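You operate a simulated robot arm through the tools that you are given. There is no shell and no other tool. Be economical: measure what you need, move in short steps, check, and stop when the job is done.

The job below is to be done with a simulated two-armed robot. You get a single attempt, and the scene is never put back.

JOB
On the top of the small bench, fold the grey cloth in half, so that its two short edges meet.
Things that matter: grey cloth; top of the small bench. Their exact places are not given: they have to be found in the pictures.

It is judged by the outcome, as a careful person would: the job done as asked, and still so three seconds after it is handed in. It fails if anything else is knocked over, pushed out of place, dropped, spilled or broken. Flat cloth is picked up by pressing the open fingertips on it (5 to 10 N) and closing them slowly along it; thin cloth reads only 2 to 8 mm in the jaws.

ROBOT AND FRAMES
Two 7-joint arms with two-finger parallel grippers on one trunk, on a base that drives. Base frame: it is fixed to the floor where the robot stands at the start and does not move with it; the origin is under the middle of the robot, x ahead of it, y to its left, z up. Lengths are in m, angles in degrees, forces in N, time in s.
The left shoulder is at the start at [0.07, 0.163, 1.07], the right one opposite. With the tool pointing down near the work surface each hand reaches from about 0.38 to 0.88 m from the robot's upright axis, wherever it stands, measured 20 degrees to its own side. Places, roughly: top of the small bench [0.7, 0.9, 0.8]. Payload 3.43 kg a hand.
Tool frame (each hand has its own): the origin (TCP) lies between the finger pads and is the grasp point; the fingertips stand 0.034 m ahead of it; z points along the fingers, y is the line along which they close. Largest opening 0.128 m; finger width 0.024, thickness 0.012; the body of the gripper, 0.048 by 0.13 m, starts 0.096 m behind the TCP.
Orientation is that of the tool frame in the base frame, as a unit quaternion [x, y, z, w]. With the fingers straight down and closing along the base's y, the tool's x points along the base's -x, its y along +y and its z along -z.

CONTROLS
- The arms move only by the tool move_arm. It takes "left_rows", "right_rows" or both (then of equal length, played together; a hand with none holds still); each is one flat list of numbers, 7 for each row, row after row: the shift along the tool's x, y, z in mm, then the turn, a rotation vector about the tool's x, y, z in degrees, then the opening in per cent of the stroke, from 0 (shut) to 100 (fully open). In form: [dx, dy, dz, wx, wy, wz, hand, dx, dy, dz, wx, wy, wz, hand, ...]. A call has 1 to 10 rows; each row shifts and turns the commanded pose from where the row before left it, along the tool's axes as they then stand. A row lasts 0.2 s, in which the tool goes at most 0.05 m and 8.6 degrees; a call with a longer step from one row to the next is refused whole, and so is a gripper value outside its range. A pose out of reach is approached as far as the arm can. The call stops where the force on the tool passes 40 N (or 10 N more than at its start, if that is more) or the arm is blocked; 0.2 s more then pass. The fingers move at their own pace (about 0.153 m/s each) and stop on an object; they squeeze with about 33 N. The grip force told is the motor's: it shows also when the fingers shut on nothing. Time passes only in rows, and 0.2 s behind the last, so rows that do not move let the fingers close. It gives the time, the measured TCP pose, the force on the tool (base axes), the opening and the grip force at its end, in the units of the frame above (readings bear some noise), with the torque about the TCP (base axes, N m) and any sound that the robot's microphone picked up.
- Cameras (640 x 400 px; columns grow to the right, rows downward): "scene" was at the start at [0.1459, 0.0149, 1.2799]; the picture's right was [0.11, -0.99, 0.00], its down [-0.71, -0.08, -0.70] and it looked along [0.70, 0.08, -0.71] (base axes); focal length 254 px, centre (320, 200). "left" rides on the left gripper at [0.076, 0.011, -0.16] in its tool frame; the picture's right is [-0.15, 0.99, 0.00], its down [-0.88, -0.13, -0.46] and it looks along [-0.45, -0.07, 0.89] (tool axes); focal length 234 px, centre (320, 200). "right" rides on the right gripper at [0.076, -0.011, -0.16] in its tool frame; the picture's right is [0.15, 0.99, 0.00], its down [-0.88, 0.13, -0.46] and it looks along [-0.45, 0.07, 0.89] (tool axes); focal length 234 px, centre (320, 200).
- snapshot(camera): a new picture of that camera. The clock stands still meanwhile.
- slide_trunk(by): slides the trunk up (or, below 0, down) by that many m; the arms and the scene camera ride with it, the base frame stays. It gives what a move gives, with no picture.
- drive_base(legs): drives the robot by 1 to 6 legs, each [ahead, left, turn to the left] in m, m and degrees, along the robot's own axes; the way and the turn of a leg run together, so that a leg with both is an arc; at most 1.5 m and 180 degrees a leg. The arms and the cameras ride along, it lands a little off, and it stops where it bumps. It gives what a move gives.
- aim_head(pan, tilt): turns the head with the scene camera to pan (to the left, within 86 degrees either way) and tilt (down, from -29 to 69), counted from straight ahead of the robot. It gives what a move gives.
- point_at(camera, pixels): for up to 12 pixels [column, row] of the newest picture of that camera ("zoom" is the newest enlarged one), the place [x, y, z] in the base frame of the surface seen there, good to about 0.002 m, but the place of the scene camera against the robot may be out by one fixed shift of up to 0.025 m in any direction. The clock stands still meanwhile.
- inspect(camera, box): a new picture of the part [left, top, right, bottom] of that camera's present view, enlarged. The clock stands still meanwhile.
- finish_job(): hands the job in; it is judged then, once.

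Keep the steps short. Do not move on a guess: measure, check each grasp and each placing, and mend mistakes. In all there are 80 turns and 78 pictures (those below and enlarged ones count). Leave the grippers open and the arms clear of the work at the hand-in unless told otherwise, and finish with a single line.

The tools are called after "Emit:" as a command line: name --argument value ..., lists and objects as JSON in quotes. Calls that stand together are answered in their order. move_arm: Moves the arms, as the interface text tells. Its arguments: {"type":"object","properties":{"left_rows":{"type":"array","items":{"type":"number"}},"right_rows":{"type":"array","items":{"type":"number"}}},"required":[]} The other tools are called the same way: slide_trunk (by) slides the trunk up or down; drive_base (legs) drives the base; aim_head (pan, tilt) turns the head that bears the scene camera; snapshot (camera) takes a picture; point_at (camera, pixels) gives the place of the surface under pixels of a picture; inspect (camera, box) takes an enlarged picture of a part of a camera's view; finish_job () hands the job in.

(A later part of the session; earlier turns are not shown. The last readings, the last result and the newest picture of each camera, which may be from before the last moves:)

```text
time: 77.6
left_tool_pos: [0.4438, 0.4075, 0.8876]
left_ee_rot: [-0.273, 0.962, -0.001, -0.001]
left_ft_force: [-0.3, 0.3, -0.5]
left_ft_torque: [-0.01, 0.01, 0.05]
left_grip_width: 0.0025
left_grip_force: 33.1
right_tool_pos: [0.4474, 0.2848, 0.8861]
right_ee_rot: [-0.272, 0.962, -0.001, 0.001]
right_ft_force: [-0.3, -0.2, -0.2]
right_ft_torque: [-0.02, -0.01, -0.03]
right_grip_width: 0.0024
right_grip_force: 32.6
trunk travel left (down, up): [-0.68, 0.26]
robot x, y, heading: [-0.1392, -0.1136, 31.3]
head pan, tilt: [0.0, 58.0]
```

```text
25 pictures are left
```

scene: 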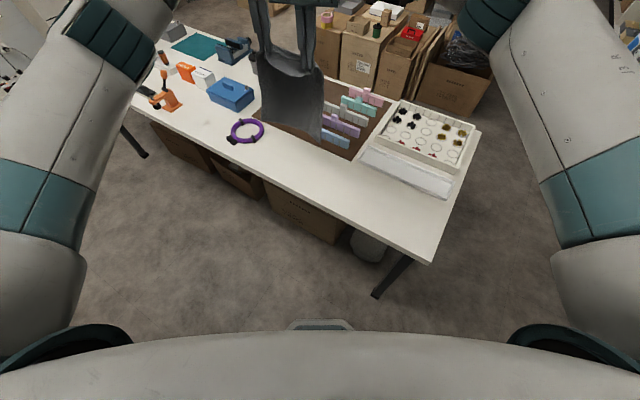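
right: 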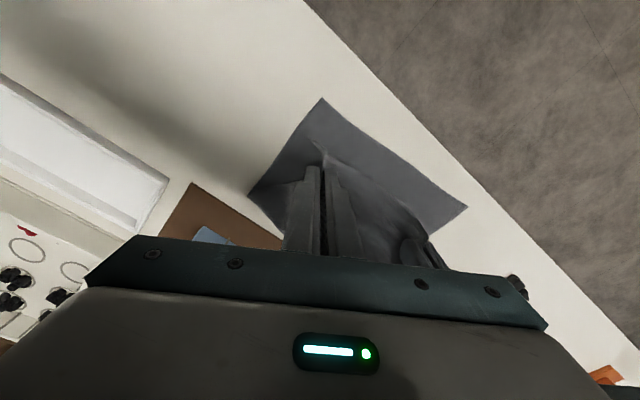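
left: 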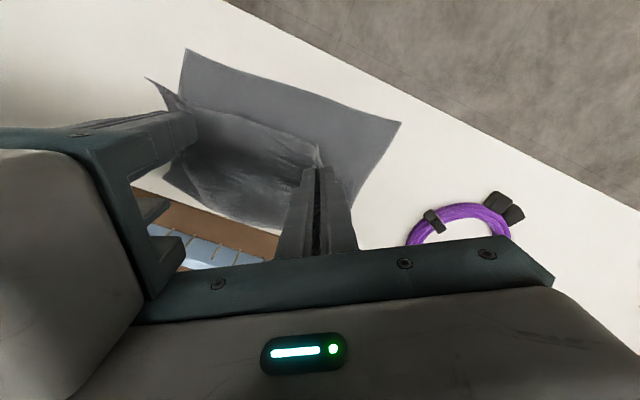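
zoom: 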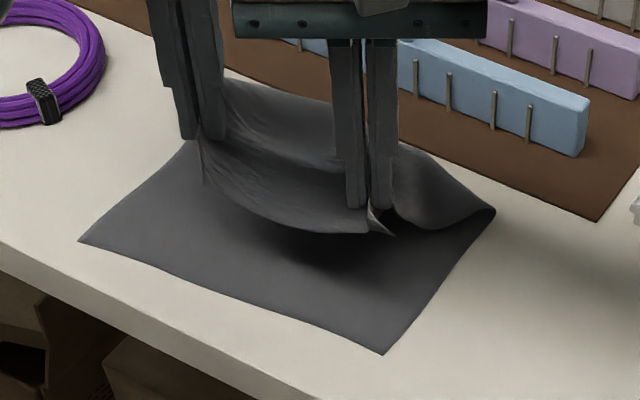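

I'll carry the held edge down over the hem, overshooting 15 mm toward -x. I then come back 15 mm while sinking the last bit, so the edge flap lies outward.

Emit:
move_arm --left_rows '[7.9, 5.8, 10.5, 0, 0, 0, 0, 7.9, 5.8, 10.5, 0, 0, 0, 0, 7.9, 5.8, 10.5, 0, 0, 0, 0, 7.9, 5.8, 10.5, 0, 0, 0, 0, 7.9, 5.8, 10.5, 0, 0, 0, 0]' --right_rows '[8.6, 5.8, 10.2, 0, 0, 0, 0, 8.6, 5.8, 10.2, 0, 0, 0, 0, 8.6, 5.8, 10.2, 0, 0, 0, 0, 8.6, 5.8, 10.2, 0, 0, 0, 0, 8.6, 5.8, 10.2, 0, 0, 0, 0]'

Emit:
inspect --camera "scene" --box '[240, 90, 360, 170]'

Emit:
inspect --camera "left" --box '[120, 30, 420, 230]'

```text
time: 78.8
left_tool_pos: [0.3946, 0.4102, 0.8331]
left_ee_rot: [-0.272, 0.962, 0.0, 0.0]
left_ft_force: [0.2, -1.2, 1.1]
left_ft_torque: [-0.02, 0.02, 0.0]
left_grip_width: 0.0029
left_grip_force: 32.6
right_tool_pos: [0.3948, 0.2874, 0.835]
right_ee_rot: [-0.273, 0.962, 0.0, 0.0]
right_ft_force: [-0.2, 0.3, -0.1]
right_ft_torque: [0.0, 0.0, -0.03]
right_grip_width: 0.0024
right_grip_force: 33.0
trunk travel left (down, up): [-0.68, 0.26]
robot x, y, heading: [-0.1412, -0.1141, 31.7]
head pan, tilt: [0.0, 58.0]
```

```text
5.00 times, centred on (300, 130) of scene
```

zoom: 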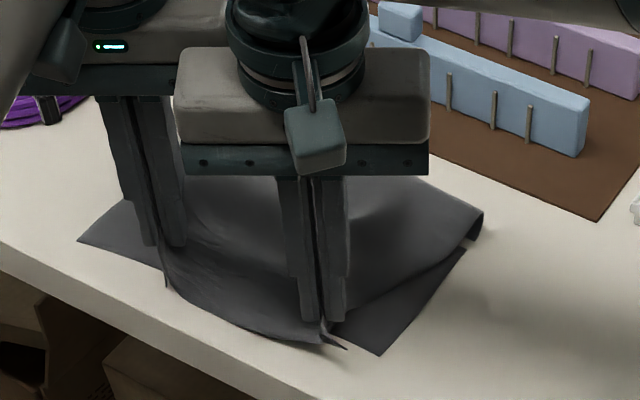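

```text
2.00 times, centred on (270, 130) of left
```

zoom: 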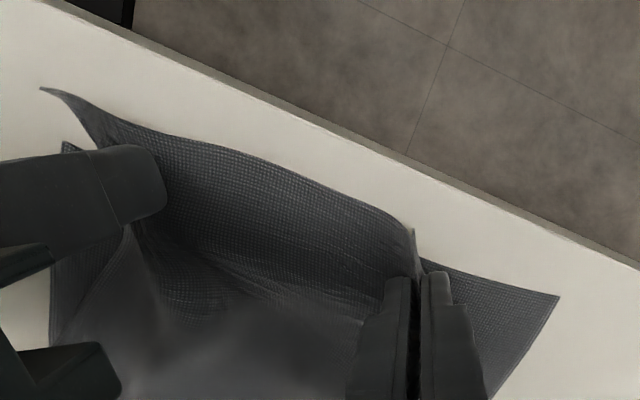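

It is positioned. Now back 15 mm and down to lay the edge on the hem.

Emit:
move_arm --left_rows '[-6.4, -3.9, 3, 0, 0, 0, 0, -6.4, -3.9, 3, 0, 0, 0, 0, 0, 0, 2, 0, 0, 0, 0, 0, 0, 0, 0, 0, 0, 0]' --right_rows '[-6.4, -3.9, 4, 0, 0, 0, 0, -6.4, -3.9, 4, 0, 0, 0, 0, 0, 0, 2, 0, 0, 0, 0, 0, 0, 0, 0, 0, 0, 0]'

Emit:
inspect --camera "left" --box '[120, 30, 420, 230]'

Emit:
point_at --camera "zoom" --pixels '[[60, 95], [80, 150], [200, 140], [300, 180], [390, 230], [440, 280], [550, 290], [440, 250]]'

```text
time: 79.8
left_tool_pos: [0.4082, 0.4104, 0.8268]
left_ee_rot: [-0.273, 0.962, 0.001, 0.0]
left_ft_force: [0.7, -0.9, 0.1]
left_ft_torque: [-0.02, 0.04, 0.0]
left_grip_width: 0.0026
left_grip_force: 33.0
right_tool_pos: [0.411, 0.2871, 0.825]
right_ee_rot: [-0.273, 0.962, 0.001, 0.0]
right_ft_force: [1.0, 0.3, 3.3]
right_ft_torque: [0.04, 0.03, -0.02]
right_grip_width: 0.0027
right_grip_force: 32.8
trunk travel left (down, up): [-0.68, 0.26]
robot x, y, heading: [-0.1368, -0.1119, 31.5]
head pan, tilt: [0.0, 58.0]
```

```text
2.00 times, centred on (270, 130) of left
```

zoom: 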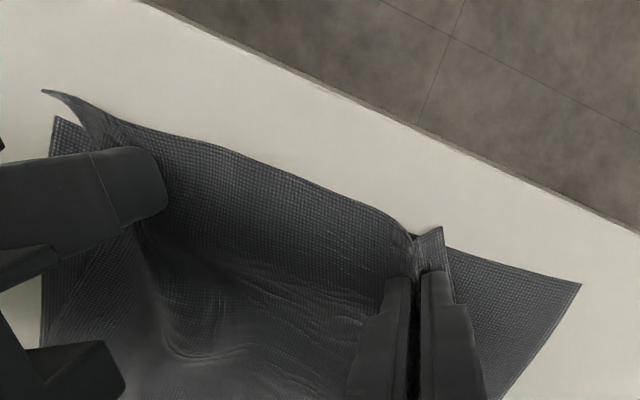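

```text
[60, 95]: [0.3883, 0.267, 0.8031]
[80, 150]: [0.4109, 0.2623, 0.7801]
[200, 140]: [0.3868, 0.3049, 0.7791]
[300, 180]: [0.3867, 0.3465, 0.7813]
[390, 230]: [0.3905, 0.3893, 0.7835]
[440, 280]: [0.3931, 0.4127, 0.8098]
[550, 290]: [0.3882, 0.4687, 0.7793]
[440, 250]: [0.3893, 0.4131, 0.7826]
```

The edges line up in the middle (x ≈ 0.388). I open both hands slowly a little and lift.

Emit:
move_arm --left_rows '[0, 0, 0, 0, 0, 0, 5, 0, 0, 0, 0, 0, 0, 10, 0, 0, 0, 0, 0, 0, 16, 0, 0, -4, 0, 0, 0, 20, 0, 0, -8, 0, 0, 0, 20, 0, 0, -20, 0, 0, 0, 20, 0, 0, -30, 0, 0, 0, 20, 0, 0, -30, 0, 0, 0, 20]' --right_rows '[0, 0, 0, 0, 0, 0, 5, 0, 0, 0, 0, 0, 0, 10, 0, 0, 0, 0, 0, 0, 16, 0, 0, -4, 0, 0, 0, 20, 0, 0, -8, 0, 0, 0, 20, 0, 0, -20, 0, 0, 0, 20, 0, 0, -30, 0, 0, 0, 20, 0, 0, -30, 0, 0, 0, 20]'

Emit:
inspect --camera "scene" --box '[240, 90, 360, 170]'

Emit:
snapshot --camera "left"

```text
time: 81.6
left_tool_pos: [0.4086, 0.4108, 0.9191]
left_ee_rot: [-0.273, 0.962, 0.001, 0.0]
left_ft_force: [0.5, 0.7, -0.4]
left_ft_torque: [0.0, -0.01, 0.0]
left_grip_width: 0.0256
left_grip_force: 0.1
right_tool_pos: [0.4093, 0.2854, 0.9175]
right_ee_rot: [-0.273, 0.962, 0.0, -0.001]
right_ft_force: [-0.9, 0.5, -0.6]
right_ft_torque: [0.03, 0.01, 0.0]
right_grip_width: 0.0256
right_grip_force: 0.1
trunk travel left (down, up): [-0.68, 0.26]
robot x, y, heading: [-0.1414, -0.1171, 31.8]
head pan, tilt: [0.0, 58.0]
```

```text
5.00 times, centred on (300, 130) of scene
```

zoom: 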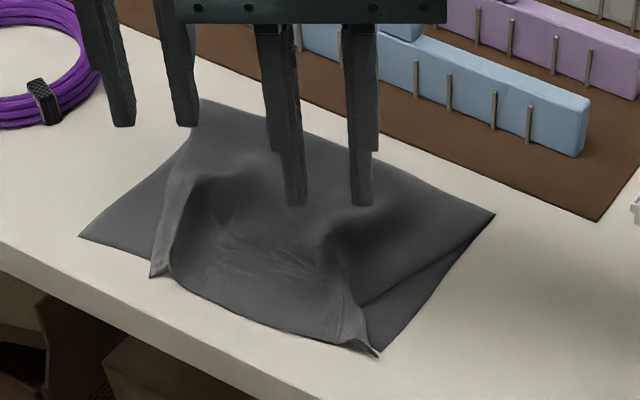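

```text
20 pictures are left
```

left: 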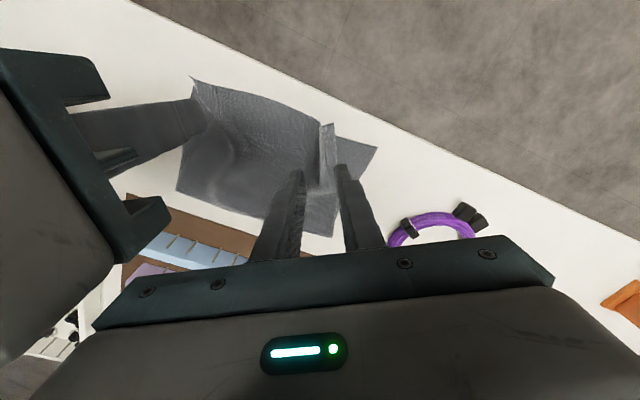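

The right corner meets the hem well. The left part of the top layer stands as a ridge, with its corner about 6 cm short of the hem's left corner. I'll move the hands up out of the way and look closely.

Emit:
move_arm --left_rows '[20, 20, -30, 0, 0, 0, 20, 20, 20, -30, 0, 0, 0, 20, 0, 20, -20, 0, 0, 0, 20, 0, 0, 0, 0, 0, 0, 20]' --right_rows '[20, -30, -30, 0, 0, 0, 20, 20, -30, -30, 0, 0, 0, 20, 20, -40, -20, 0, 0, 0, 20, 20, -40, 0, 0, 0, 0, 20]'

Emit:
inspect --camera "scene" --box '[240, 90, 360, 170]'

Emit:
point_at --camera "zoom" --pixels '[[155, 275], [175, 225], [190, 180], [82, 237], [120, 240], [165, 255], [210, 260], [378, 352], [200, 110], [492, 215], [240, 180], [200, 200]]'

Emit:
inspect --camera "left" --box '[100, 30, 420, 260]'

```text
time: 82.6
left_tool_pos: [0.3452, 0.4402, 0.9996]
left_ee_rot: [-0.272, 0.962, 0.001, 0.0]
left_ft_force: [-0.3, -0.4, 0.2]
left_ft_torque: [0.04, -0.01, 0.02]
left_grip_width: 0.0256
left_grip_force: 0.0
right_tool_pos: [0.4157, 0.1228, 0.9981]
right_ee_rot: [-0.272, 0.962, 0.002, 0.0]
right_ft_force: [-0.3, -1.1, 0.0]
right_ft_torque: [0.03, 0.01, 0.01]
right_grip_width: 0.0253
right_grip_force: 0.0
trunk travel left (down, up): [-0.68, 0.26]
robot x, y, heading: [-0.1464, -0.1134, 31.5]
head pan, tilt: [0.0, 58.0]
```

```text
5.00 times, centred on (300, 130) of scene
```

zoom: 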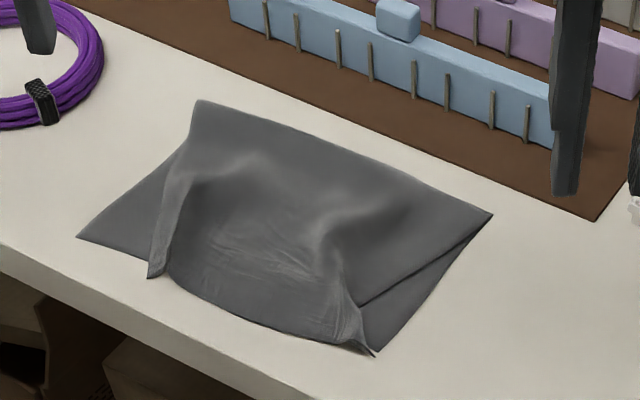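

```text
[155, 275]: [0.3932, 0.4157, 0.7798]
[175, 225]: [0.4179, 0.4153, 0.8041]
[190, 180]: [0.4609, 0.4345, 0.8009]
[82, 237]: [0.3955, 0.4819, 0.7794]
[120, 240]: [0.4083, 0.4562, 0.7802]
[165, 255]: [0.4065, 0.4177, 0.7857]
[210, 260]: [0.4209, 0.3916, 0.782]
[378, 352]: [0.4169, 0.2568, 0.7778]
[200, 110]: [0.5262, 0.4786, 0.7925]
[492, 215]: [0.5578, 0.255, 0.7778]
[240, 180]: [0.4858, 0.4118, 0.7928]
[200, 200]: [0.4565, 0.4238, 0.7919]
```

```text
1.74 times, centred on (260, 145) of left
```

zoom: 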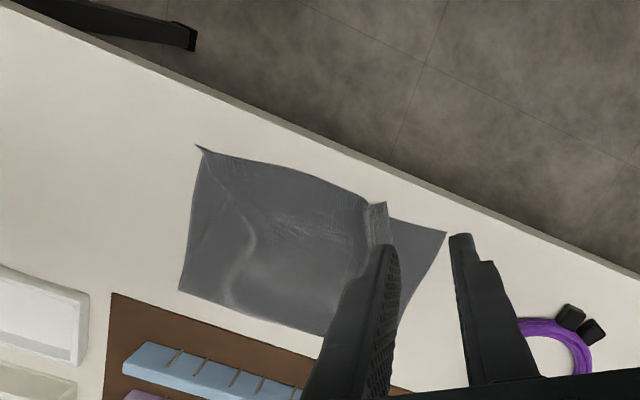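

The left ridge is about 2.5 cm tall and stands exactly where the left hand let go, near [0.405, 0.411]. I'll pinch it again with the left hand across the ridge, turned 16°, and draw the corner toward +y. First to a hover.

Emit:
move_arm --left_rows '[-18, -28, 20, 0, 0, 0, 28, -18, -28, 20, 0, 0, 0, 28, 0, 0, 40, 0, 0, 8, 28, 0, 0, 40, 0, 0, 8, 28, 0, 0, 0, 0, 0, 0, 28]'

Emit:
inspect --camera "left" --box '[160, 60, 480, 260]'

Emit:
inspect --camera "scene" --box '[240, 90, 360, 170]'

```text
time: 83.8
left_tool_pos: [0.4056, 0.4114, 0.8776]
left_ee_rot: [-0.134, 0.991, 0.0, 0.0]
left_ft_force: [-0.9, -0.6, -0.3]
left_ft_torque: [-0.02, -0.03, 0.03]
left_grip_width: 0.0356
left_grip_force: 0.0
right_tool_pos: [0.4145, 0.1247, 0.998]
right_ee_rot: [-0.271, 0.962, 0.0, 0.0]
right_ft_force: [-0.2, -0.5, -0.1]
right_ft_torque: [-0.01, -0.03, 0.0]
right_grip_width: 0.0256
right_grip_force: 0.1
trunk travel left (down, up): [-0.68, 0.26]
robot x, y, heading: [-0.1429, -0.111, 31.5]
head pan, tilt: [0.0, 58.0]
```

```text
2.00 times, centred on (320, 160) of left
```

zoom: 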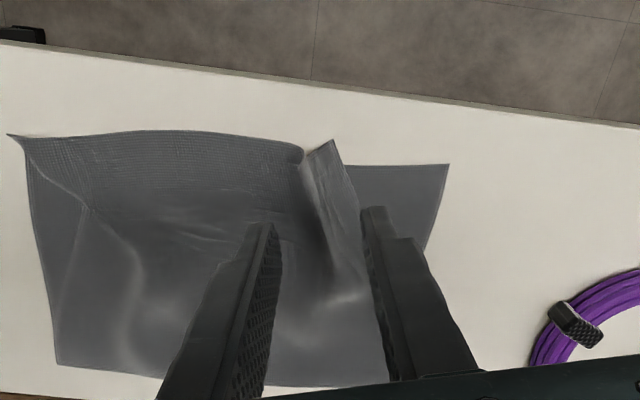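

```text
5.00 times, centred on (300, 130) of scene
```

zoom: 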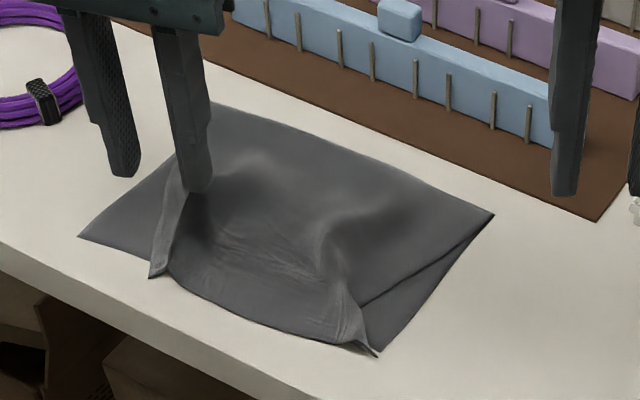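

Emit:
point_at --camera "zoom" --pixels '[[332, 142], [312, 165], [345, 170], [325, 200], [350, 200], [340, 240], [300, 180], [446, 167], [15, 137], [25, 150], [60, 360], [420, 270]]'

Emit:
point_at --camera "left" --pixels '[[326, 131], [316, 143], [332, 145], [322, 160], [335, 160], [330, 180], [310, 150], [383, 143], [167, 128], [173, 140], [345, 170], [290, 140]]'

```text
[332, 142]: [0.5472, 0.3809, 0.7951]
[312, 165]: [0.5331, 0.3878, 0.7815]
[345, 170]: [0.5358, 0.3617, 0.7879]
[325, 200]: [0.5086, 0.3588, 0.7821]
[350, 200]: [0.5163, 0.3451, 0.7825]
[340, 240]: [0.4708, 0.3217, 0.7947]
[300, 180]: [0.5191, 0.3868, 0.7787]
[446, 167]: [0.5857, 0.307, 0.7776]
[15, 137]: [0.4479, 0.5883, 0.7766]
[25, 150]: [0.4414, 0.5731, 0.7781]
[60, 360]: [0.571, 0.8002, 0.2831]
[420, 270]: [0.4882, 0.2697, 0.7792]
```

```text
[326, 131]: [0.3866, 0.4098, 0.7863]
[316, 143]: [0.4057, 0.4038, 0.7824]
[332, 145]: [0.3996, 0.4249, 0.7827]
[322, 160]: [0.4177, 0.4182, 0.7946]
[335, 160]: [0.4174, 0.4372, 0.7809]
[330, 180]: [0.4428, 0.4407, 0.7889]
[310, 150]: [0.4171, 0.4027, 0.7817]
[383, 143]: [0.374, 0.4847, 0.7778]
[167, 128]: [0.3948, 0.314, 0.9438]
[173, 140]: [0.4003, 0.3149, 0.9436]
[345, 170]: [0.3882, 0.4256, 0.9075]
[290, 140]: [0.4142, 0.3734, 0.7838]
```

The ridge crest passes [0.418, 0.418]. I descend around it without pressing (tips ~4 mm above the cloth layer) and close.

Emit:
move_arm --left_rows '[-2, 4, 25, 0, 0, 0, 28, 0, 0, 25, 0, 0, 0, 28, 0, 0, 8, 0, 0, 0, 28, 0, 0, 0, 0, 0, 0, 20, 0, 0, 0, 0, 0, 0, 12, 0, 0, 0, 0, 0, 0, 5, 0, 0, 0, 0, 0, 0, 0, 0, 0, 0, 0, 0, 0, 0]'

Emit:
inspect --camera "left" --box '[160, 60, 480, 260]'

```text
time: 85.6
left_tool_pos: [0.4046, 0.4161, 0.8208]
left_ee_rot: [-0.136, 0.991, 0.001, 0.0]
left_ft_force: [0.1, -0.5, -0.2]
left_ft_torque: [0.01, 0.02, 0.03]
left_grip_width: 0.0026
left_grip_force: 33.1
right_tool_pos: [0.4142, 0.125, 0.9977]
right_ee_rot: [-0.272, 0.962, 0.0, 0.0]
right_ft_force: [0.1, -0.1, -0.3]
right_ft_torque: [-0.01, 0.02, 0.02]
right_grip_width: 0.0255
right_grip_force: 0.0
trunk travel left (down, up): [-0.68, 0.26]
robot x, y, heading: [-0.1392, -0.1138, 31.7]
head pan, tilt: [0.0, 58.0]
```

```text
2.00 times, centred on (320, 160) of left
```

zoom: 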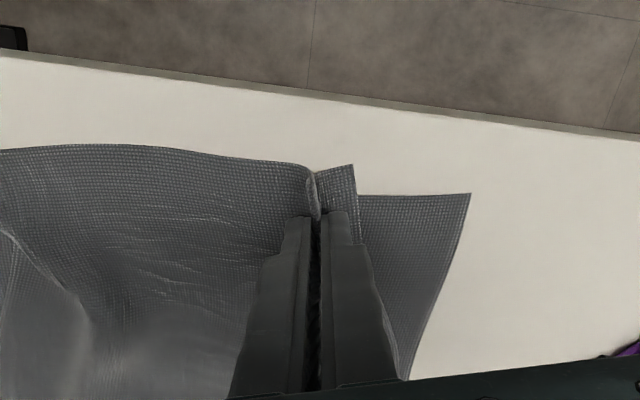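

It's gripped (2.6 mm), with the flap lying outward over the hem. I'll lift 45 mm, draw 30 mm toward +y, and look.

Emit:
move_arm --left_rows '[0, 0, -15, 0, 0, 0, 0, -2.7, 9.6, -15, 0, 0, 0, 0, -2.7, 9.6, -15, 0, 0, 0, 0, -2.7, 9.6, 0, 0, 0, 0, 0, 0, 0, 0, 0, 0, 0, 0]'

Emit:
inspect --camera "scene" --box '[240, 90, 360, 170]'

Emit:
inspect --camera "left" --box '[100, 60, 480, 260]'

```text
time: 86.8
left_tool_pos: [0.4046, 0.4457, 0.8646]
left_ee_rot: [-0.135, 0.991, 0.0, 0.0]
left_ft_force: [-0.6, 0.7, 0.2]
left_ft_torque: [-0.01, -0.03, -0.02]
left_grip_width: 0.0025
left_grip_force: 33.0
right_tool_pos: [0.4143, 0.1259, 0.9973]
right_ee_rot: [-0.272, 0.962, -0.001, 0.0]
right_ft_force: [-0.3, 0.3, -0.7]
right_ft_torque: [0.02, 0.04, -0.05]
right_grip_width: 0.0256
right_grip_force: 0.0
trunk travel left (down, up): [-0.68, 0.26]
robot x, y, heading: [-0.1402, -0.1101, 31.7]
head pan, tilt: [0.0, 58.0]
```

```text
5.00 times, centred on (300, 130) of scene
```

zoom: 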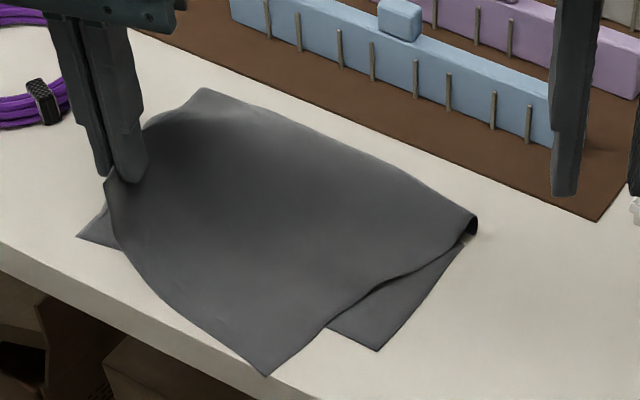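

```text
1.68 times, centred on (290, 160) of left
```

zoom: 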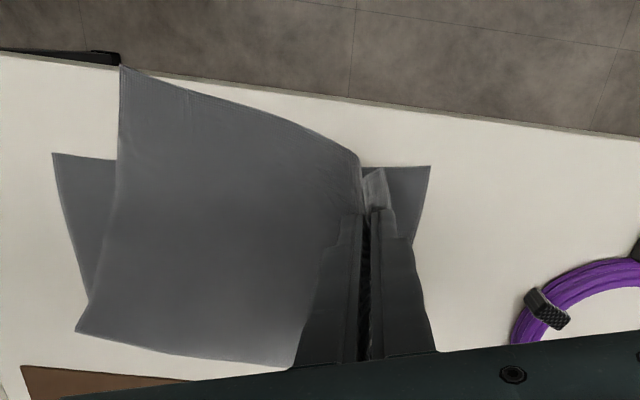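

The top layer is smooth now, but its right corner swung about 4 cm. I'll bring the left pinch back 20 mm, lower it a bit, and release just above the cloth so the ridge can relax. Then I'll fix the right corner separately.

Emit:
move_arm --left_rows '[2.7, -9.6, 5, 0, 0, 0, 0, 2.7, -9.6, 7, 0, 0, 0, 0, 0, 0, 5, 0, 0, 0, 0, 0, 0, 0, 0, 0, 0, 50, 0, 0, 0, 0, 0, 0, 50, 0, 0, -30, 0, 0, 0, 50, 0, 0, -40, 0, 0, 0, 50, 0, 0, -20, 0, 0, 0, 50]'

Emit:
inspect --camera "scene" --box '[240, 90, 360, 170]'

Emit:
snapshot --camera "left"

```text
time: 88.6
left_tool_pos: [0.4043, 0.4267, 0.9385]
left_ee_rot: [-0.136, 0.991, 0.001, -0.001]
left_ft_force: [-0.3, -0.3, -0.8]
left_ft_torque: [0.04, 0.01, -0.02]
left_grip_width: 0.0639
left_grip_force: 0.0
right_tool_pos: [0.4141, 0.1245, 0.9988]
right_ee_rot: [-0.272, 0.962, 0.0, 0.0]
right_ft_force: [0.2, -0.3, 0.6]
right_ft_torque: [0.02, -0.01, 0.01]
right_grip_width: 0.0257
right_grip_force: 0.0
trunk travel left (down, up): [-0.68, 0.26]
robot x, y, heading: [-0.1383, -0.1127, 31.7]
head pan, tilt: [0.0, 58.0]
```

```text
5.00 times, centred on (300, 130) of scene
```

zoom: 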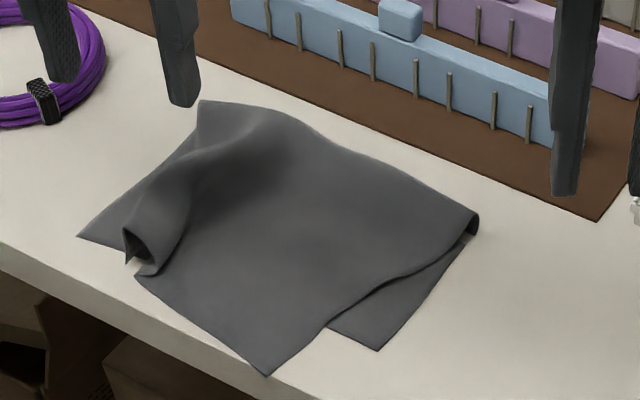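

```text
11 pictures are left
```

left: 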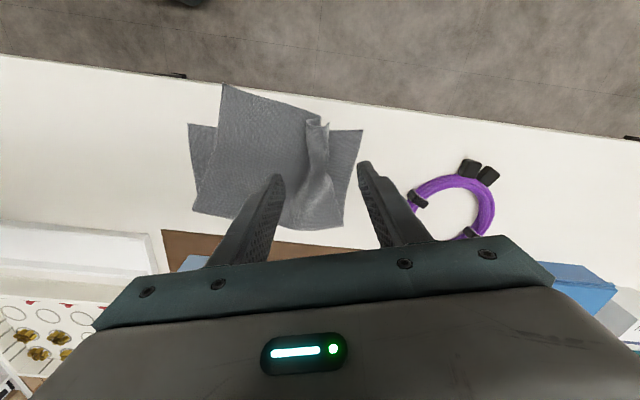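

I have 11 pictures left, so I'll measure carefully from the current left view: the top layer's right corner (222, 86), the hem's right corner (190, 126), the hem's left corner (361, 131), and the flap corner (327, 125).

Emit:
point_at --camera "left" --pixels '[[223, 88], [191, 127], [360, 132], [326, 127], [312, 122], [320, 140], [318, 160], [265, 102], [300, 118], [196, 208], [342, 222], [335, 150]]'

```text
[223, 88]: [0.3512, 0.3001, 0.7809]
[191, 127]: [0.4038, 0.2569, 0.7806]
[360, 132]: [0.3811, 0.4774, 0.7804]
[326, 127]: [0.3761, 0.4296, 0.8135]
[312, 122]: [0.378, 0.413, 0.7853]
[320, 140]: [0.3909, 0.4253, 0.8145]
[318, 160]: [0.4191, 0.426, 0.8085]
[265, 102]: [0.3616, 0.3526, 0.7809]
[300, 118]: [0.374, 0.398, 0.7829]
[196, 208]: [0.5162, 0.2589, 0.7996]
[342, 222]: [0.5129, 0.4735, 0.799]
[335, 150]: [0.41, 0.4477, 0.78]
```

The top right corner is at [0.351, 0.300] and belongs at [0.404, 0.257]. I'll move the left hand away and bring the right one above [0.375, 0.337], turned to close along y, over the part of the top layer on bare bench.

Emit:
move_arm --left_rows '[-8.9, 32, -10, 0, 0, 0, 50, -8.9, 32, -10, 0, 0, 0, 50, -8.9, 32, -10, 0, 0, 0, 50, 0, 0, 0, 0, 0, 0, 50, 0, 0, 0, 0, 0, 0, 50, 0, 0, 0, 0, 0, 0, 50, 0, 0, 0, 0, 0, 0, 50, 0, 0, 0, 0, 0, 0, 50, 0, 0, 0, 0, 0, 0, 50]' --right_rows '[-15.6, 40.3, 15, 0, 0, 0, 42, -15.6, 40.3, 15, 0, 0, 0, 42, -15.6, 40.3, 15, 0, 0, 0, 42, -15.6, 40.3, 15, 0, 0, 0, 42, -15.6, 40.3, 15, 0, 0, 0, 42, 0, 0, 16, 0, 0, 8, 42, 0, 0, 16, 0, 0, 8, 42, 0, 0, 16, 0, 0, 8, 42, 0, 0, 0, 0, 0, 8, 42]'

Emit:
snapshot --camera "right"

```text
time: 90.6
left_tool_pos: [0.405, 0.5256, 0.9695]
left_ee_rot: [-0.135, 0.991, 0.0, 0.0]
left_ft_force: [0.0, 0.7, 0.1]
left_ft_torque: [0.02, 0.01, -0.02]
left_grip_width: 0.0644
left_grip_force: 0.1
right_tool_pos: [0.3762, 0.3387, 0.8739]
right_ee_rot: [0.005, 1.0, 0.0, 0.0]
right_ft_force: [0.3, 0.6, -0.8]
right_ft_torque: [0.0, 0.0, 0.03]
right_grip_width: 0.0538
right_grip_force: 0.1
trunk travel left (down, up): [-0.68, 0.26]
robot x, y, heading: [-0.138, -0.1149, 31.6]
head pan, tilt: [0.0, 58.0]
```

```text
10 pictures are left
```

right: 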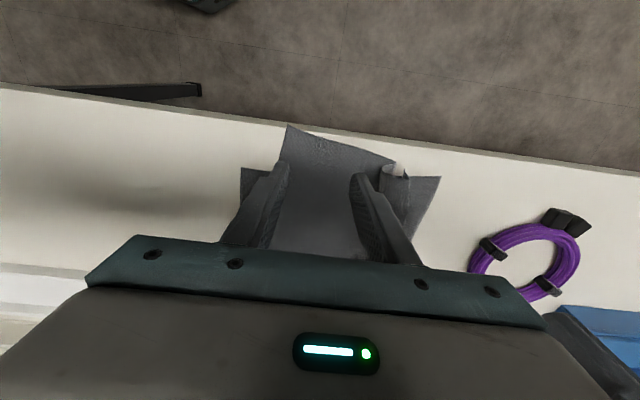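

Placement is right. I lower toward touch.

Emit:
move_arm --right_rows '[0, 0, 25, 0, 0, 0, 42, 0, 0, 25, 0, 0, 0, 42, 0, 0, 6, 0, 0, 0, 42, 0, 0, 2, 0, 0, 0, 42, 0, 0, 1, 0, 0, 0, 42, 0, 0, 0, 0, 0, 0, 42]'

```text
time: 92.0
left_tool_pos: [0.4044, 0.5265, 0.9683]
left_ee_rot: [-0.136, 0.991, 0.001, 0.0]
left_ft_force: [0.7, -0.1, -0.6]
left_ft_torque: [0.02, -0.03, 0.03]
left_grip_width: 0.0641
left_grip_force: 0.1
right_tool_pos: [0.3765, 0.3384, 0.8167]
right_ee_rot: [0.004, 1.0, 0.001, 0.0]
right_ft_force: [-0.3, -0.3, 6.6]
right_ft_torque: [0.15, -0.05, 0.03]
right_grip_width: 0.0537
right_grip_force: 0.1
trunk travel left (down, up): [-0.68, 0.26]
robot x, y, heading: [-0.1407, -0.1133, 31.5]
head pan, tilt: [0.0, 58.0]
```

6.6 N is good. I close slowly.

Emit:
move_arm --right_rows '[0, 0, 0, 0, 0, 0, 38, 0, 0, 0.2, 0, 0, 0, 34, 0, 0, 0, 0, 0, 0, 29, 0, 0, 0, 0, 0, 0, 24, 0, 0, 0, 0, 0, 0, 19, 0, 0, 0, 0, 0, 0, 14, 0, 0, 0, 0, 0, 0, 9, 0, 0, 0, 0, 0, 0, 4, 0, 0, 0, 0, 0, 0, 0, 0, 0, 0, 0, 0, 0, 0]'

```text
time: 94.2
left_tool_pos: [0.4044, 0.5251, 0.9694]
left_ee_rot: [-0.136, 0.991, 0.0, 0.0]
left_ft_force: [0.1, 0.0, -0.6]
left_ft_torque: [-0.02, -0.01, 0.01]
left_grip_width: 0.0638
left_grip_force: 0.2
right_tool_pos: [0.3763, 0.3371, 0.8156]
right_ee_rot: [0.003, 1.0, 0.001, 0.0]
right_ft_force: [-0.7, -0.5, 11.9]
right_ft_torque: [-0.01, -0.06, -0.01]
right_grip_width: 0.0028
right_grip_force: 32.5
trunk travel left (down, up): [-0.68, 0.26]
robot x, y, heading: [-0.1364, -0.1118, 31.7]
head pan, tilt: [0.0, 58.0]
```

Gripped (2.8 mm). I'll lift 20 mm, carry it to its place over the hem corner (+40 mm x, -44 mm y), and lower it.

Emit:
move_arm --right_rows '[0, 0, -10, 0, 0, 0, 0, 0, 0, -10, 0, 0, 0, 0, -6, -11, 0, 0, 0, 0, 0, -6, -11, 0, 0, 0, 0, 0, -6, -11, 0, 0, 0, 0, 0, -6, -11, 0, 0, 0, 0, 0, -8, 0, 8, 0, 0, 0, 0, -8, 0, 8, 0, 0, 0, 0, 0, 0, 1, 0, 0, 0, 0]'

Emit:
snapshot --camera "left"

```text
time: 96.2
left_tool_pos: [0.405, 0.5269, 0.9695]
left_ee_rot: [-0.136, 0.991, 0.0, -0.001]
left_ft_force: [0.4, -0.1, -0.9]
left_ft_torque: [0.02, 0.01, 0.03]
left_grip_width: 0.0641
left_grip_force: 0.1
right_tool_pos: [0.416, 0.294, 0.8193]
right_ee_rot: [0.004, 1.0, 0.0, 0.0]
right_ft_force: [0.1, 1.2, 2.2]
right_ft_torque: [0.02, -0.03, -0.03]
right_grip_width: 0.0024
right_grip_force: 32.8
trunk travel left (down, up): [-0.68, 0.26]
robot x, y, heading: [-0.1415, -0.117, 31.7]
head pan, tilt: [0.0, 58.0]
```

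```text
9 pictures are left
```

left: 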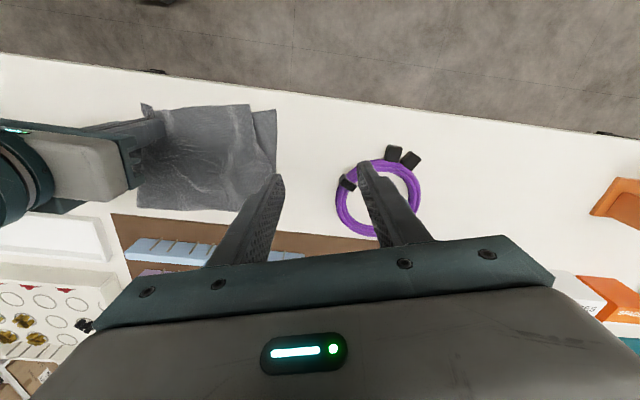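

Much better: the left side has opened up nearly flat. Measuring the corners.

Emit:
point_at --camera "left" --pixels '[[249, 106], [275, 111], [144, 107], [142, 120], [200, 107], [236, 110], [262, 111], [240, 150], [255, 130], [268, 190], [140, 205]]'

Emit:
inspect --camera "left" --box '[120, 80, 320, 220]'

```text
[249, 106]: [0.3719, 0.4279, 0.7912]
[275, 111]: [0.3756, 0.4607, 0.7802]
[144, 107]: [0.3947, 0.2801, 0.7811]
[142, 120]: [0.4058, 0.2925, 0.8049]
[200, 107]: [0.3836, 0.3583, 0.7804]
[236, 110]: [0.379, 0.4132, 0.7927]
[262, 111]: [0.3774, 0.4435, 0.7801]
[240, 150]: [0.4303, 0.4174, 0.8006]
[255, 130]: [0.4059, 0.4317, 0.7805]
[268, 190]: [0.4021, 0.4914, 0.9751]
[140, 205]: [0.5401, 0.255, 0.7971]
```

```text
2.86 times, centred on (220, 150) of left
```

zoom: 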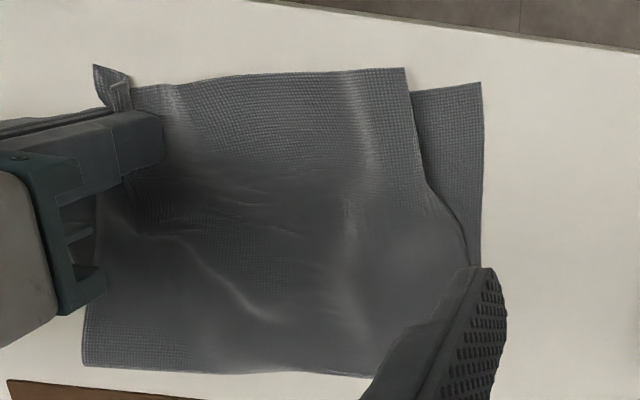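

The top edge is straight. Its left corner is 3 cm short of the hem, because the right-hand pinch still holds about 4 cm of cloth. I press lightly and open the right hand slowly along the cloth, which spreads that ridge back out.

Emit:
move_arm --right_rows '[0, 0, 0.5, 0, 0, 0, 3, 0, 0, 0, 0, 0, 0, 7, 0, 0, 0, 0, 0, 0, 12, 0, 0, 0, 0, 0, 0, 17, 0, 0, 0, 0, 0, 0, 22, 0, 0, 0, 0, 0, 0, 27, 0, 0, 0, 0, 0, 0, 32, 0, 0, 0, 0, 0, 0, 37, 0, 0, 0, 0, 0, 0, 42, 0, 0, 0, 0, 0, 0, 42]'

Emit:
move_arm --right_rows '[0, 0, -10, 0, 0, 0, 42, 0, 0, -30, 0, 0, 0, 42, 0, 0, -40, 0, 0, 0, 42, 10, -40, -20, 0, 0, 0, 42, 10, -40, -10, 0, 0, 0, 42, 10, -40, 0, 0, 0, 0, 42, 0, -40, 0, 0, 0, 0, 42]'

Emit:
snapshot --camera "left"

```text
time: 98.4
left_tool_pos: [0.4046, 0.5269, 0.9687]
left_ee_rot: [-0.136, 0.991, 0.0, 0.0]
left_ft_force: [0.0, 0.0, 0.2]
left_ft_torque: [0.02, 0.02, -0.01]
left_grip_width: 0.0641
left_grip_force: 0.0
right_tool_pos: [0.4172, 0.2942, 0.8175]
right_ee_rot: [0.004, 1.0, -0.001, 0.0]
right_ft_force: [-0.3, -0.3, 3.7]
right_ft_torque: [0.09, 0.01, -0.01]
right_grip_width: 0.0532
right_grip_force: 0.1
trunk travel left (down, up): [-0.68, 0.26]
robot x, y, heading: [-0.1374, -0.1128, 31.8]
head pan, tilt: [0.0, 58.0]
```

```text
time: 100.0
left_tool_pos: [0.4058, 0.5254, 0.9691]
left_ee_rot: [-0.136, 0.991, 0.001, 0.0]
left_ft_force: [0.9, -0.3, 0.4]
left_ft_torque: [0.05, 0.03, 0.0]
left_grip_width: 0.0636
left_grip_force: 0.1
right_tool_pos: [0.384, 0.1323, 0.9264]
right_ee_rot: [0.003, 1.0, 0.001, 0.0]
right_ft_force: [0.6, -0.2, 0.8]
right_ft_torque: [-0.03, 0.03, 0.01]
right_grip_width: 0.0539
right_grip_force: 0.0
trunk travel left (down, up): [-0.68, 0.26]
robot x, y, heading: [-0.1429, -0.1109, 31.7]
head pan, tilt: [0.0, 58.0]
```

```text
7 pictures are left
```

left: 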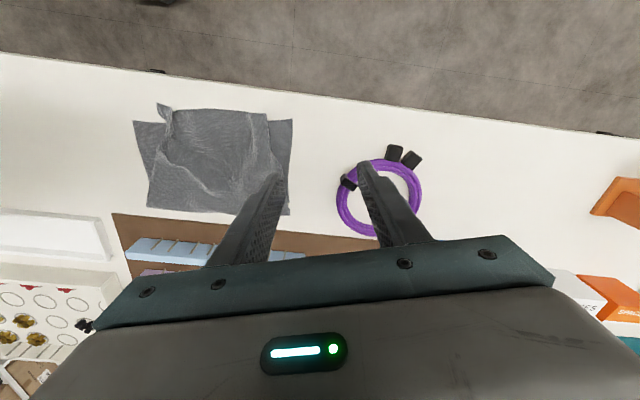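

Emit:
point_at --camera "left" --pixels '[[135, 123], [291, 122], [159, 106], [268, 115], [166, 115], [185, 110], [172, 140], [215, 111], [278, 150], [150, 205], [200, 185], [240, 112]]'

Emit:
inspect --camera "left" --box '[120, 80, 320, 220]'

```text
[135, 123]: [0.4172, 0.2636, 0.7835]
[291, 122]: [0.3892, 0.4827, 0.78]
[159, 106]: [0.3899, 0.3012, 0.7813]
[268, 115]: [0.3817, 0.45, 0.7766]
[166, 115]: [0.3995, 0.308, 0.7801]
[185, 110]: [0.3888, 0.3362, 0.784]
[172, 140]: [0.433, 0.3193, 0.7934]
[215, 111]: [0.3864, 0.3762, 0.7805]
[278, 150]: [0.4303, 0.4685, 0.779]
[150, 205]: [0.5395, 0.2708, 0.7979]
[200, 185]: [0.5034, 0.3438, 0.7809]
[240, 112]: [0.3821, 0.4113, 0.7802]
```

```text
2.86 times, centred on (220, 150) of left
```

zoom: 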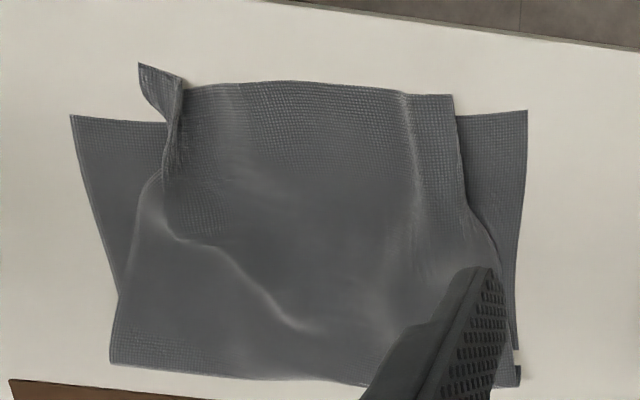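

The right ridge did not spread fully: the flap's corner at [0.390, 0.301] sticks out over bare bench, short of the hem corner [0.417, 0.264]. I'll press the closed right fingertips on that flap and drag it toward -y to unroll the ridge.

Emit:
move_arm --right_rows '[-4, 43.4, 8, 0, 0, 0, 0, -4, 43.4, 8, 0, 0, 0, 0, -4, 43.4, 8, 0, 0, 0, 0, -4, 43.4, 8, 0, 0, 0, 0, 0, 0, 30, 0, 0, 0, 0, 0, 0, 30, 0, 0, 0, 0, 0, 0, 13, 0, 0, 0, 0, 0, 0, 4, 0, 0, 0, 0, 0, 0, 0, 0, 0, 0, 0]'

```text
time: 102.0
left_tool_pos: [0.4047, 0.5267, 0.9693]
left_ee_rot: [-0.136, 0.991, 0.0, 0.001]
left_ft_force: [-0.3, -0.8, 0.6]
left_ft_torque: [-0.02, 0.0, 0.0]
left_grip_width: 0.0638
left_grip_force: 0.1
right_tool_pos: [0.4024, 0.3079, 0.8179]
right_ee_rot: [0.004, 1.0, 0.001, 0.0]
right_ft_force: [-0.1, 0.5, 4.1]
right_ft_torque: [0.03, -0.05, 0.02]
right_grip_width: 0.0
right_grip_force: 32.9
trunk travel left (down, up): [-0.68, 0.26]
robot x, y, heading: [-0.1417, -0.1136, 31.8]
head pan, tilt: [0.0, 58.0]
```

It presses with 4 N. I drag slowly 40 mm toward -y and a little +x, then lift.

Emit:
move_arm --right_rows '[0, -5, 0.4, 0, 0, 0, 0, -1, -7, 0, 0, 0, 0, 0, -2, -7, 0, 0, 0, 0, 0, -2, -7, 0, 0, 0, 0, 0, -2, -7, 0, 0, 0, 0, 0, -3, -7, 0, 0, 0, 0, 0, 0, 0, 0, 0, 0, 0, 0]'

Emit:
snapshot --camera "left"

Emit:
point_at --camera "left" --pixels '[[135, 123], [291, 122], [268, 118], [150, 106], [145, 110], [140, 115], [180, 110], [172, 140], [215, 111], [278, 150], [150, 205], [262, 112]]'

```text
time: 103.6
left_tool_pos: [0.4044, 0.5267, 0.9681]
left_ee_rot: [-0.135, 0.991, 0.0, 0.0]
left_ft_force: [-0.4, 0.3, 0.7]
left_ft_torque: [0.0, 0.01, 0.02]
left_grip_width: 0.0639
left_grip_force: 0.1
right_tool_pos: [0.4113, 0.2671, 0.8199]
right_ee_rot: [0.004, 1.0, 0.0, 0.0]
right_ft_force: [-0.2, 0.5, 4.4]
right_ft_torque: [0.08, -0.06, 0.01]
right_grip_width: 0.0
right_grip_force: 33.5
trunk travel left (down, up): [-0.68, 0.26]
robot x, y, heading: [-0.1382, -0.1166, 31.5]
head pan, tilt: [0.0, 58.0]
```

```text
5 pictures are left
```

left: 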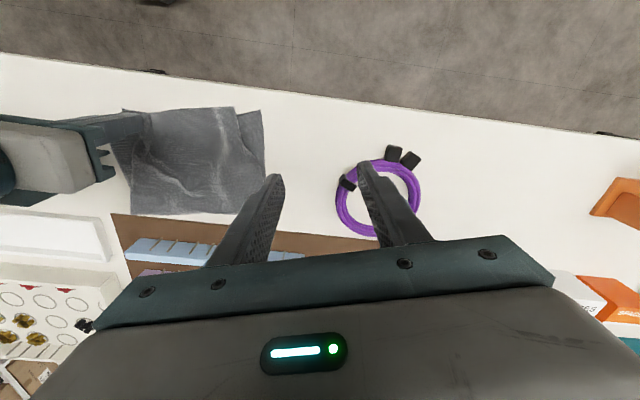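

```text
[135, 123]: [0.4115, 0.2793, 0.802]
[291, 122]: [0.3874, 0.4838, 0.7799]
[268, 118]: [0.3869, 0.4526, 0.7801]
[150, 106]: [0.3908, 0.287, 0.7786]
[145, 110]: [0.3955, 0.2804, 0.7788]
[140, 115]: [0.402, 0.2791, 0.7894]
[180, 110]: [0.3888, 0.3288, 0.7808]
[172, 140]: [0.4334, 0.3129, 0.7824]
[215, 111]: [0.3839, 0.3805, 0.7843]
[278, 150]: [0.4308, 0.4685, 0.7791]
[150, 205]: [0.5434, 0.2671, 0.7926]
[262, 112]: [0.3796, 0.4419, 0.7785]
```

The hand dragged both layers a bit. I'll lift the right hand away and look before the next correction.

Emit:
move_arm --right_rows '[0, 0, -10, 0, 0, 0, 0, 0, 0, -40, 0, 0, 0, 0, 0, -30, -35, 0, 0, 0, 0, 0, -45, 0, 0, 0, 0, 0, 0, -45, 0, 0, 0, 0, 0]'

Emit:
inspect --camera "left" --box '[100, 80, 300, 220]'

Emit:
point_at --camera "zoom" --pixels '[[465, 90], [385, 85], [100, 130], [70, 85], [200, 90], [300, 90], [440, 95], [90, 110], [150, 200], [250, 250], [90, 370], [450, 250]]'

```text
time: 104.8
left_tool_pos: [0.4056, 0.5267, 0.9697]
left_ee_rot: [-0.136, 0.991, 0.001, 0.0]
left_ft_force: [-0.4, 0.2, 0.1]
left_ft_torque: [0.05, 0.01, -0.02]
left_grip_width: 0.0642
left_grip_force: 0.0
right_tool_pos: [0.4111, 0.1469, 0.9024]
right_ee_rot: [0.003, 1.0, 0.001, 0.0]
right_ft_force: [-0.3, -0.6, 0.5]
right_ft_torque: [0.02, -0.02, 0.02]
right_grip_width: 0.0001
right_grip_force: 33.3
trunk travel left (down, up): [-0.68, 0.26]
robot x, y, heading: [-0.1425, -0.1135, 31.6]
head pan, tilt: [0.0, 58.0]
```

```text
2.86 times, centred on (200, 150) of left
```

zoom: 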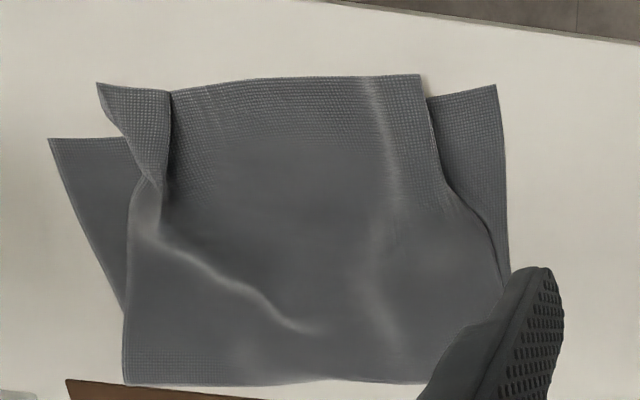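

```text
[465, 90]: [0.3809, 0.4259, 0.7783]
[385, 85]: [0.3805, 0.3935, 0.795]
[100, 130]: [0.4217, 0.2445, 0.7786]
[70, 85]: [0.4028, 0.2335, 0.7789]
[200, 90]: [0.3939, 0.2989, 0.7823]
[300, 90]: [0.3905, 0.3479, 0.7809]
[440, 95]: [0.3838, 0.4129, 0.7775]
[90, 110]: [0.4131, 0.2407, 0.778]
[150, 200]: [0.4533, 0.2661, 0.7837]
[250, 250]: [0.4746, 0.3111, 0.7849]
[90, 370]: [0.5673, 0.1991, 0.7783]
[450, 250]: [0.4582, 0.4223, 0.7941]
```

Now the top corners are left [0.376, 0.409] and right [0.402, 0.247]. The hem corners are left [0.379, 0.440] and right [0.427, 0.221]. I'll anchor the lower layer with the right fingertips at [0.442, 0.246] while the left fingertips slide the top's left corner outward. First both touch down.

Emit:
move_arm --left_rows '[16.2, -38, 0, 0, 0, 0, 0, 16.2, -38, 0, 0, 0, 0, 0, 16.2, -38, 0, 0, 0, 0, 0, 0, 0, 40, 0, 0, 0, 0, 0, 0, 45, 0, 0, 0, 0, 0, 0, 45, 0, 0, 0, 0, 0, 0, 14, 0, 0, 0, 0, 0, 0, 5, 0, 0, 0, 0, 0, 0, 0, 0, 0, 0, 0]' --right_rows '[-10.3, 33, 0, 0, 0, 0, 0, -10.3, 33, 0, 0, 0, 0, 0, -10.3, 33, 0, 0, 0, 0, 0, 0, 0, 20, 0, 0, 0, 0, 0, 0, 20, 0, 0, 0, 0, 0, 0, 25, 0, 0, 0, 0, 0, 0, 16, 0, 0, 0, 0, 0, 0, 5, 0, 0, 0, 0, 0, 0, 0, 0, 0, 0, 0]'

```text
time: 106.8
left_tool_pos: [0.389, 0.4029, 0.8193]
left_ee_rot: [-0.136, 0.991, 0.0, 0.0]
left_ft_force: [0.1, 0.5, 0.2]
left_ft_torque: [0.02, -0.01, 0.01]
left_grip_width: 0.0
left_grip_force: 33.0
right_tool_pos: [0.4425, 0.246, 0.8176]
right_ee_rot: [0.004, 1.0, 0.0, 0.0]
right_ft_force: [0.6, 0.5, 1.1]
right_ft_torque: [0.03, 0.0, -0.01]
right_grip_width: 0.0
right_grip_force: 32.6
trunk travel left (down, up): [-0.68, 0.26]
robot x, y, heading: [-0.1432, -0.1111, 31.8]
head pan, tilt: [0.0, 58.0]
```

Now I press the right by 1.5 mm to anchor it firmly and the left by 1 mm, lightly, and read the forces.

Emit:
move_arm --left_rows '[0, 0, 1, 0, 0, 0, 0, 0, 0, 0, 0, 0, 0, 0]' --right_rows '[0, 0, 1.6, 0, 0, 0, 0, 0, 0, 0, 0, 0, 0, 0]'

```text
time: 107.4
left_tool_pos: [0.389, 0.4033, 0.82]
left_ee_rot: [-0.136, 0.991, 0.0, 0.0]
left_ft_force: [0.3, -0.8, 0.0]
left_ft_torque: [0.01, 0.0, 0.04]
left_grip_width: 0.0
left_grip_force: 32.7
right_tool_pos: [0.4422, 0.2461, 0.8155]
right_ee_rot: [0.004, 1.0, 0.001, 0.001]
right_ft_force: [0.5, 0.5, 5.0]
right_ft_torque: [0.14, -0.07, 0.03]
right_grip_width: 0.0
right_grip_force: 32.6
trunk travel left (down, up): [-0.68, 0.26]
robot x, y, heading: [-0.1403, -0.1084, 31.5]
head pan, tilt: [0.0, 58.0]
```

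Emit:
move_arm --left_rows '[0, 0, 1, 0, 0, 0, 0, 0, 0, 0.7, 0, 0, 0, 0, 0, 0, 0, 0, 0, 0, 0]' --right_rows '[0, 0, 0.5, 0, 0, 0, 0, 0, 0, 0, 0, 0, 0, 0, 0, 0, 0, 0, 0, 0, 0]'

```text
time: 108.2
left_tool_pos: [0.3875, 0.4029, 0.8187]
left_ee_rot: [-0.135, 0.991, 0.0, 0.0]
left_ft_force: [0.8, 0.3, 2.0]
left_ft_torque: [0.01, -0.03, -0.01]
left_grip_width: 0.0
left_grip_force: 33.2
right_tool_pos: [0.4426, 0.2455, 0.8156]
right_ee_rot: [0.004, 1.0, 0.001, 0.001]
right_ft_force: [1.1, 2.8, 11.6]
right_ft_torque: [0.13, -0.17, -0.01]
right_grip_width: 0.0001
right_grip_force: 33.1
trunk travel left (down, up): [-0.68, 0.26]
robot x, y, heading: [-0.1431, -0.1106, 31.9]
head pan, tilt: [0.0, 58.0]
```

The anchor is at 11.6 N and the left touches at 2 N. I slide the left outward by 32 mm.

Emit:
move_arm --left_rows '[0, 5, 0.3, 0, 0, 0, 0, 0, 6, 0, 0, 0, 0, 0, 0, 7, 0, 0, 0, 0, 0, 0, 7, 0, 0, 0, 0, 0, 0, 7, 0, 0, 0, 0, 0, 0, 0, 0, 0, 0, 0, 0]' --right_rows '[0, 0, 0, 0, 0, 0, 0, 0, 0, 0, 0, 0, 0, 0, 0, 0, 0, 0, 0, 0, 0, 0, 0, 0, 0, 0, 0, 0, 0, 0, 0, 0, 0, 0, 0, 0, 0, 0, 0, 0, 0, 0]'

Emit:
snapshot --camera "left"

```text
time: 109.6
left_tool_pos: [0.3798, 0.4322, 0.8181]
left_ee_rot: [-0.136, 0.991, 0.0, 0.001]
left_ft_force: [0.3, -2.0, 3.5]
left_ft_torque: [-0.11, -0.01, -0.01]
left_grip_width: 0.0001
left_grip_force: 33.1
right_tool_pos: [0.443, 0.2452, 0.8168]
right_ee_rot: [0.003, 1.0, 0.0, 0.0]
right_ft_force: [1.7, 3.5, 12.9]
right_ft_torque: [0.19, -0.17, 0.0]
right_grip_width: 0.0001
right_grip_force: 33.2
trunk travel left (down, up): [-0.68, 0.26]
robot x, y, heading: [-0.1396, -0.1123, 31.4]
head pan, tilt: [0.0, 58.0]
```

```text
3 pictures are left
```

left: 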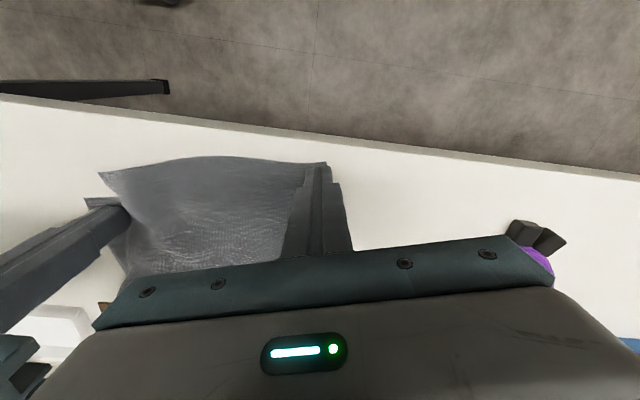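

The left corner now appears to coincide with the hem's left corner, and the right pleat has smoothed out. Measuring.

Emit:
point_at --camera "left" --pixels '[[101, 173], [88, 200], [325, 166], [338, 186], [150, 168], [200, 160], [260, 161], [110, 200], [300, 168], [335, 205]]'

```text
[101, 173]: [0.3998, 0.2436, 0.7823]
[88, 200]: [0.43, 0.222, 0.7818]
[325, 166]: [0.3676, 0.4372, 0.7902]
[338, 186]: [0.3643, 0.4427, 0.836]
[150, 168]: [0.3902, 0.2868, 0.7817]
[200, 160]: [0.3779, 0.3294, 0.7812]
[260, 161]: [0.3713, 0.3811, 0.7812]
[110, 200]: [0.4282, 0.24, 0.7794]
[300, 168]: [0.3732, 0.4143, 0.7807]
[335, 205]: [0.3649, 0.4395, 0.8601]
```

The left corners agree within 1 cm. The top's right corner [0.400, 0.244] still overshoots the hem corner [0.430, 0.222]. With the left pressing as an anchor, I'll place the right fingertips lightly on that corner, near [0.412, 0.258].

Emit:
move_arm --left_rows '[0, 0, 0.7, 0, 0, 0, 0, 0, 0, 0, 0, 0, 0, 0, 0, 0, 0, 0, 0, 0, 0, 0, 0, 0, 0, 0, 0, 0, 0, 0, 0, 0, 0, 0, 0]' --right_rows '[0, 0, -12, 0, 0, 0, 0, 15.5, 6, 0, 0, 0, 0, 0, 15.5, 6, 0, 0, 0, 0, 0, 0, 0, 10.2, 0, 0, 0, 0, 0, 0, 0, 0, 0, 0, 0]'

```text
time: 110.8
left_tool_pos: [0.3798, 0.4346, 0.8176]
left_ee_rot: [-0.136, 0.991, 0.0, 0.001]
left_ft_force: [1.4, 1.9, 11.3]
left_ft_torque: [0.03, -0.09, 0.03]
left_grip_width: 0.0
left_grip_force: 33.1
right_tool_pos: [0.4111, 0.2594, 0.8171]
right_ee_rot: [0.004, 1.0, 0.0, 0.0]
right_ft_force: [-0.3, -0.2, -0.4]
right_ft_torque: [-0.01, -0.01, -0.02]
right_grip_width: 0.0001
right_grip_force: 32.7
trunk travel left (down, up): [-0.68, 0.26]
robot x, y, heading: [-0.1417, -0.1107, 31.7]
head pan, tilt: [0.0, 58.0]
```

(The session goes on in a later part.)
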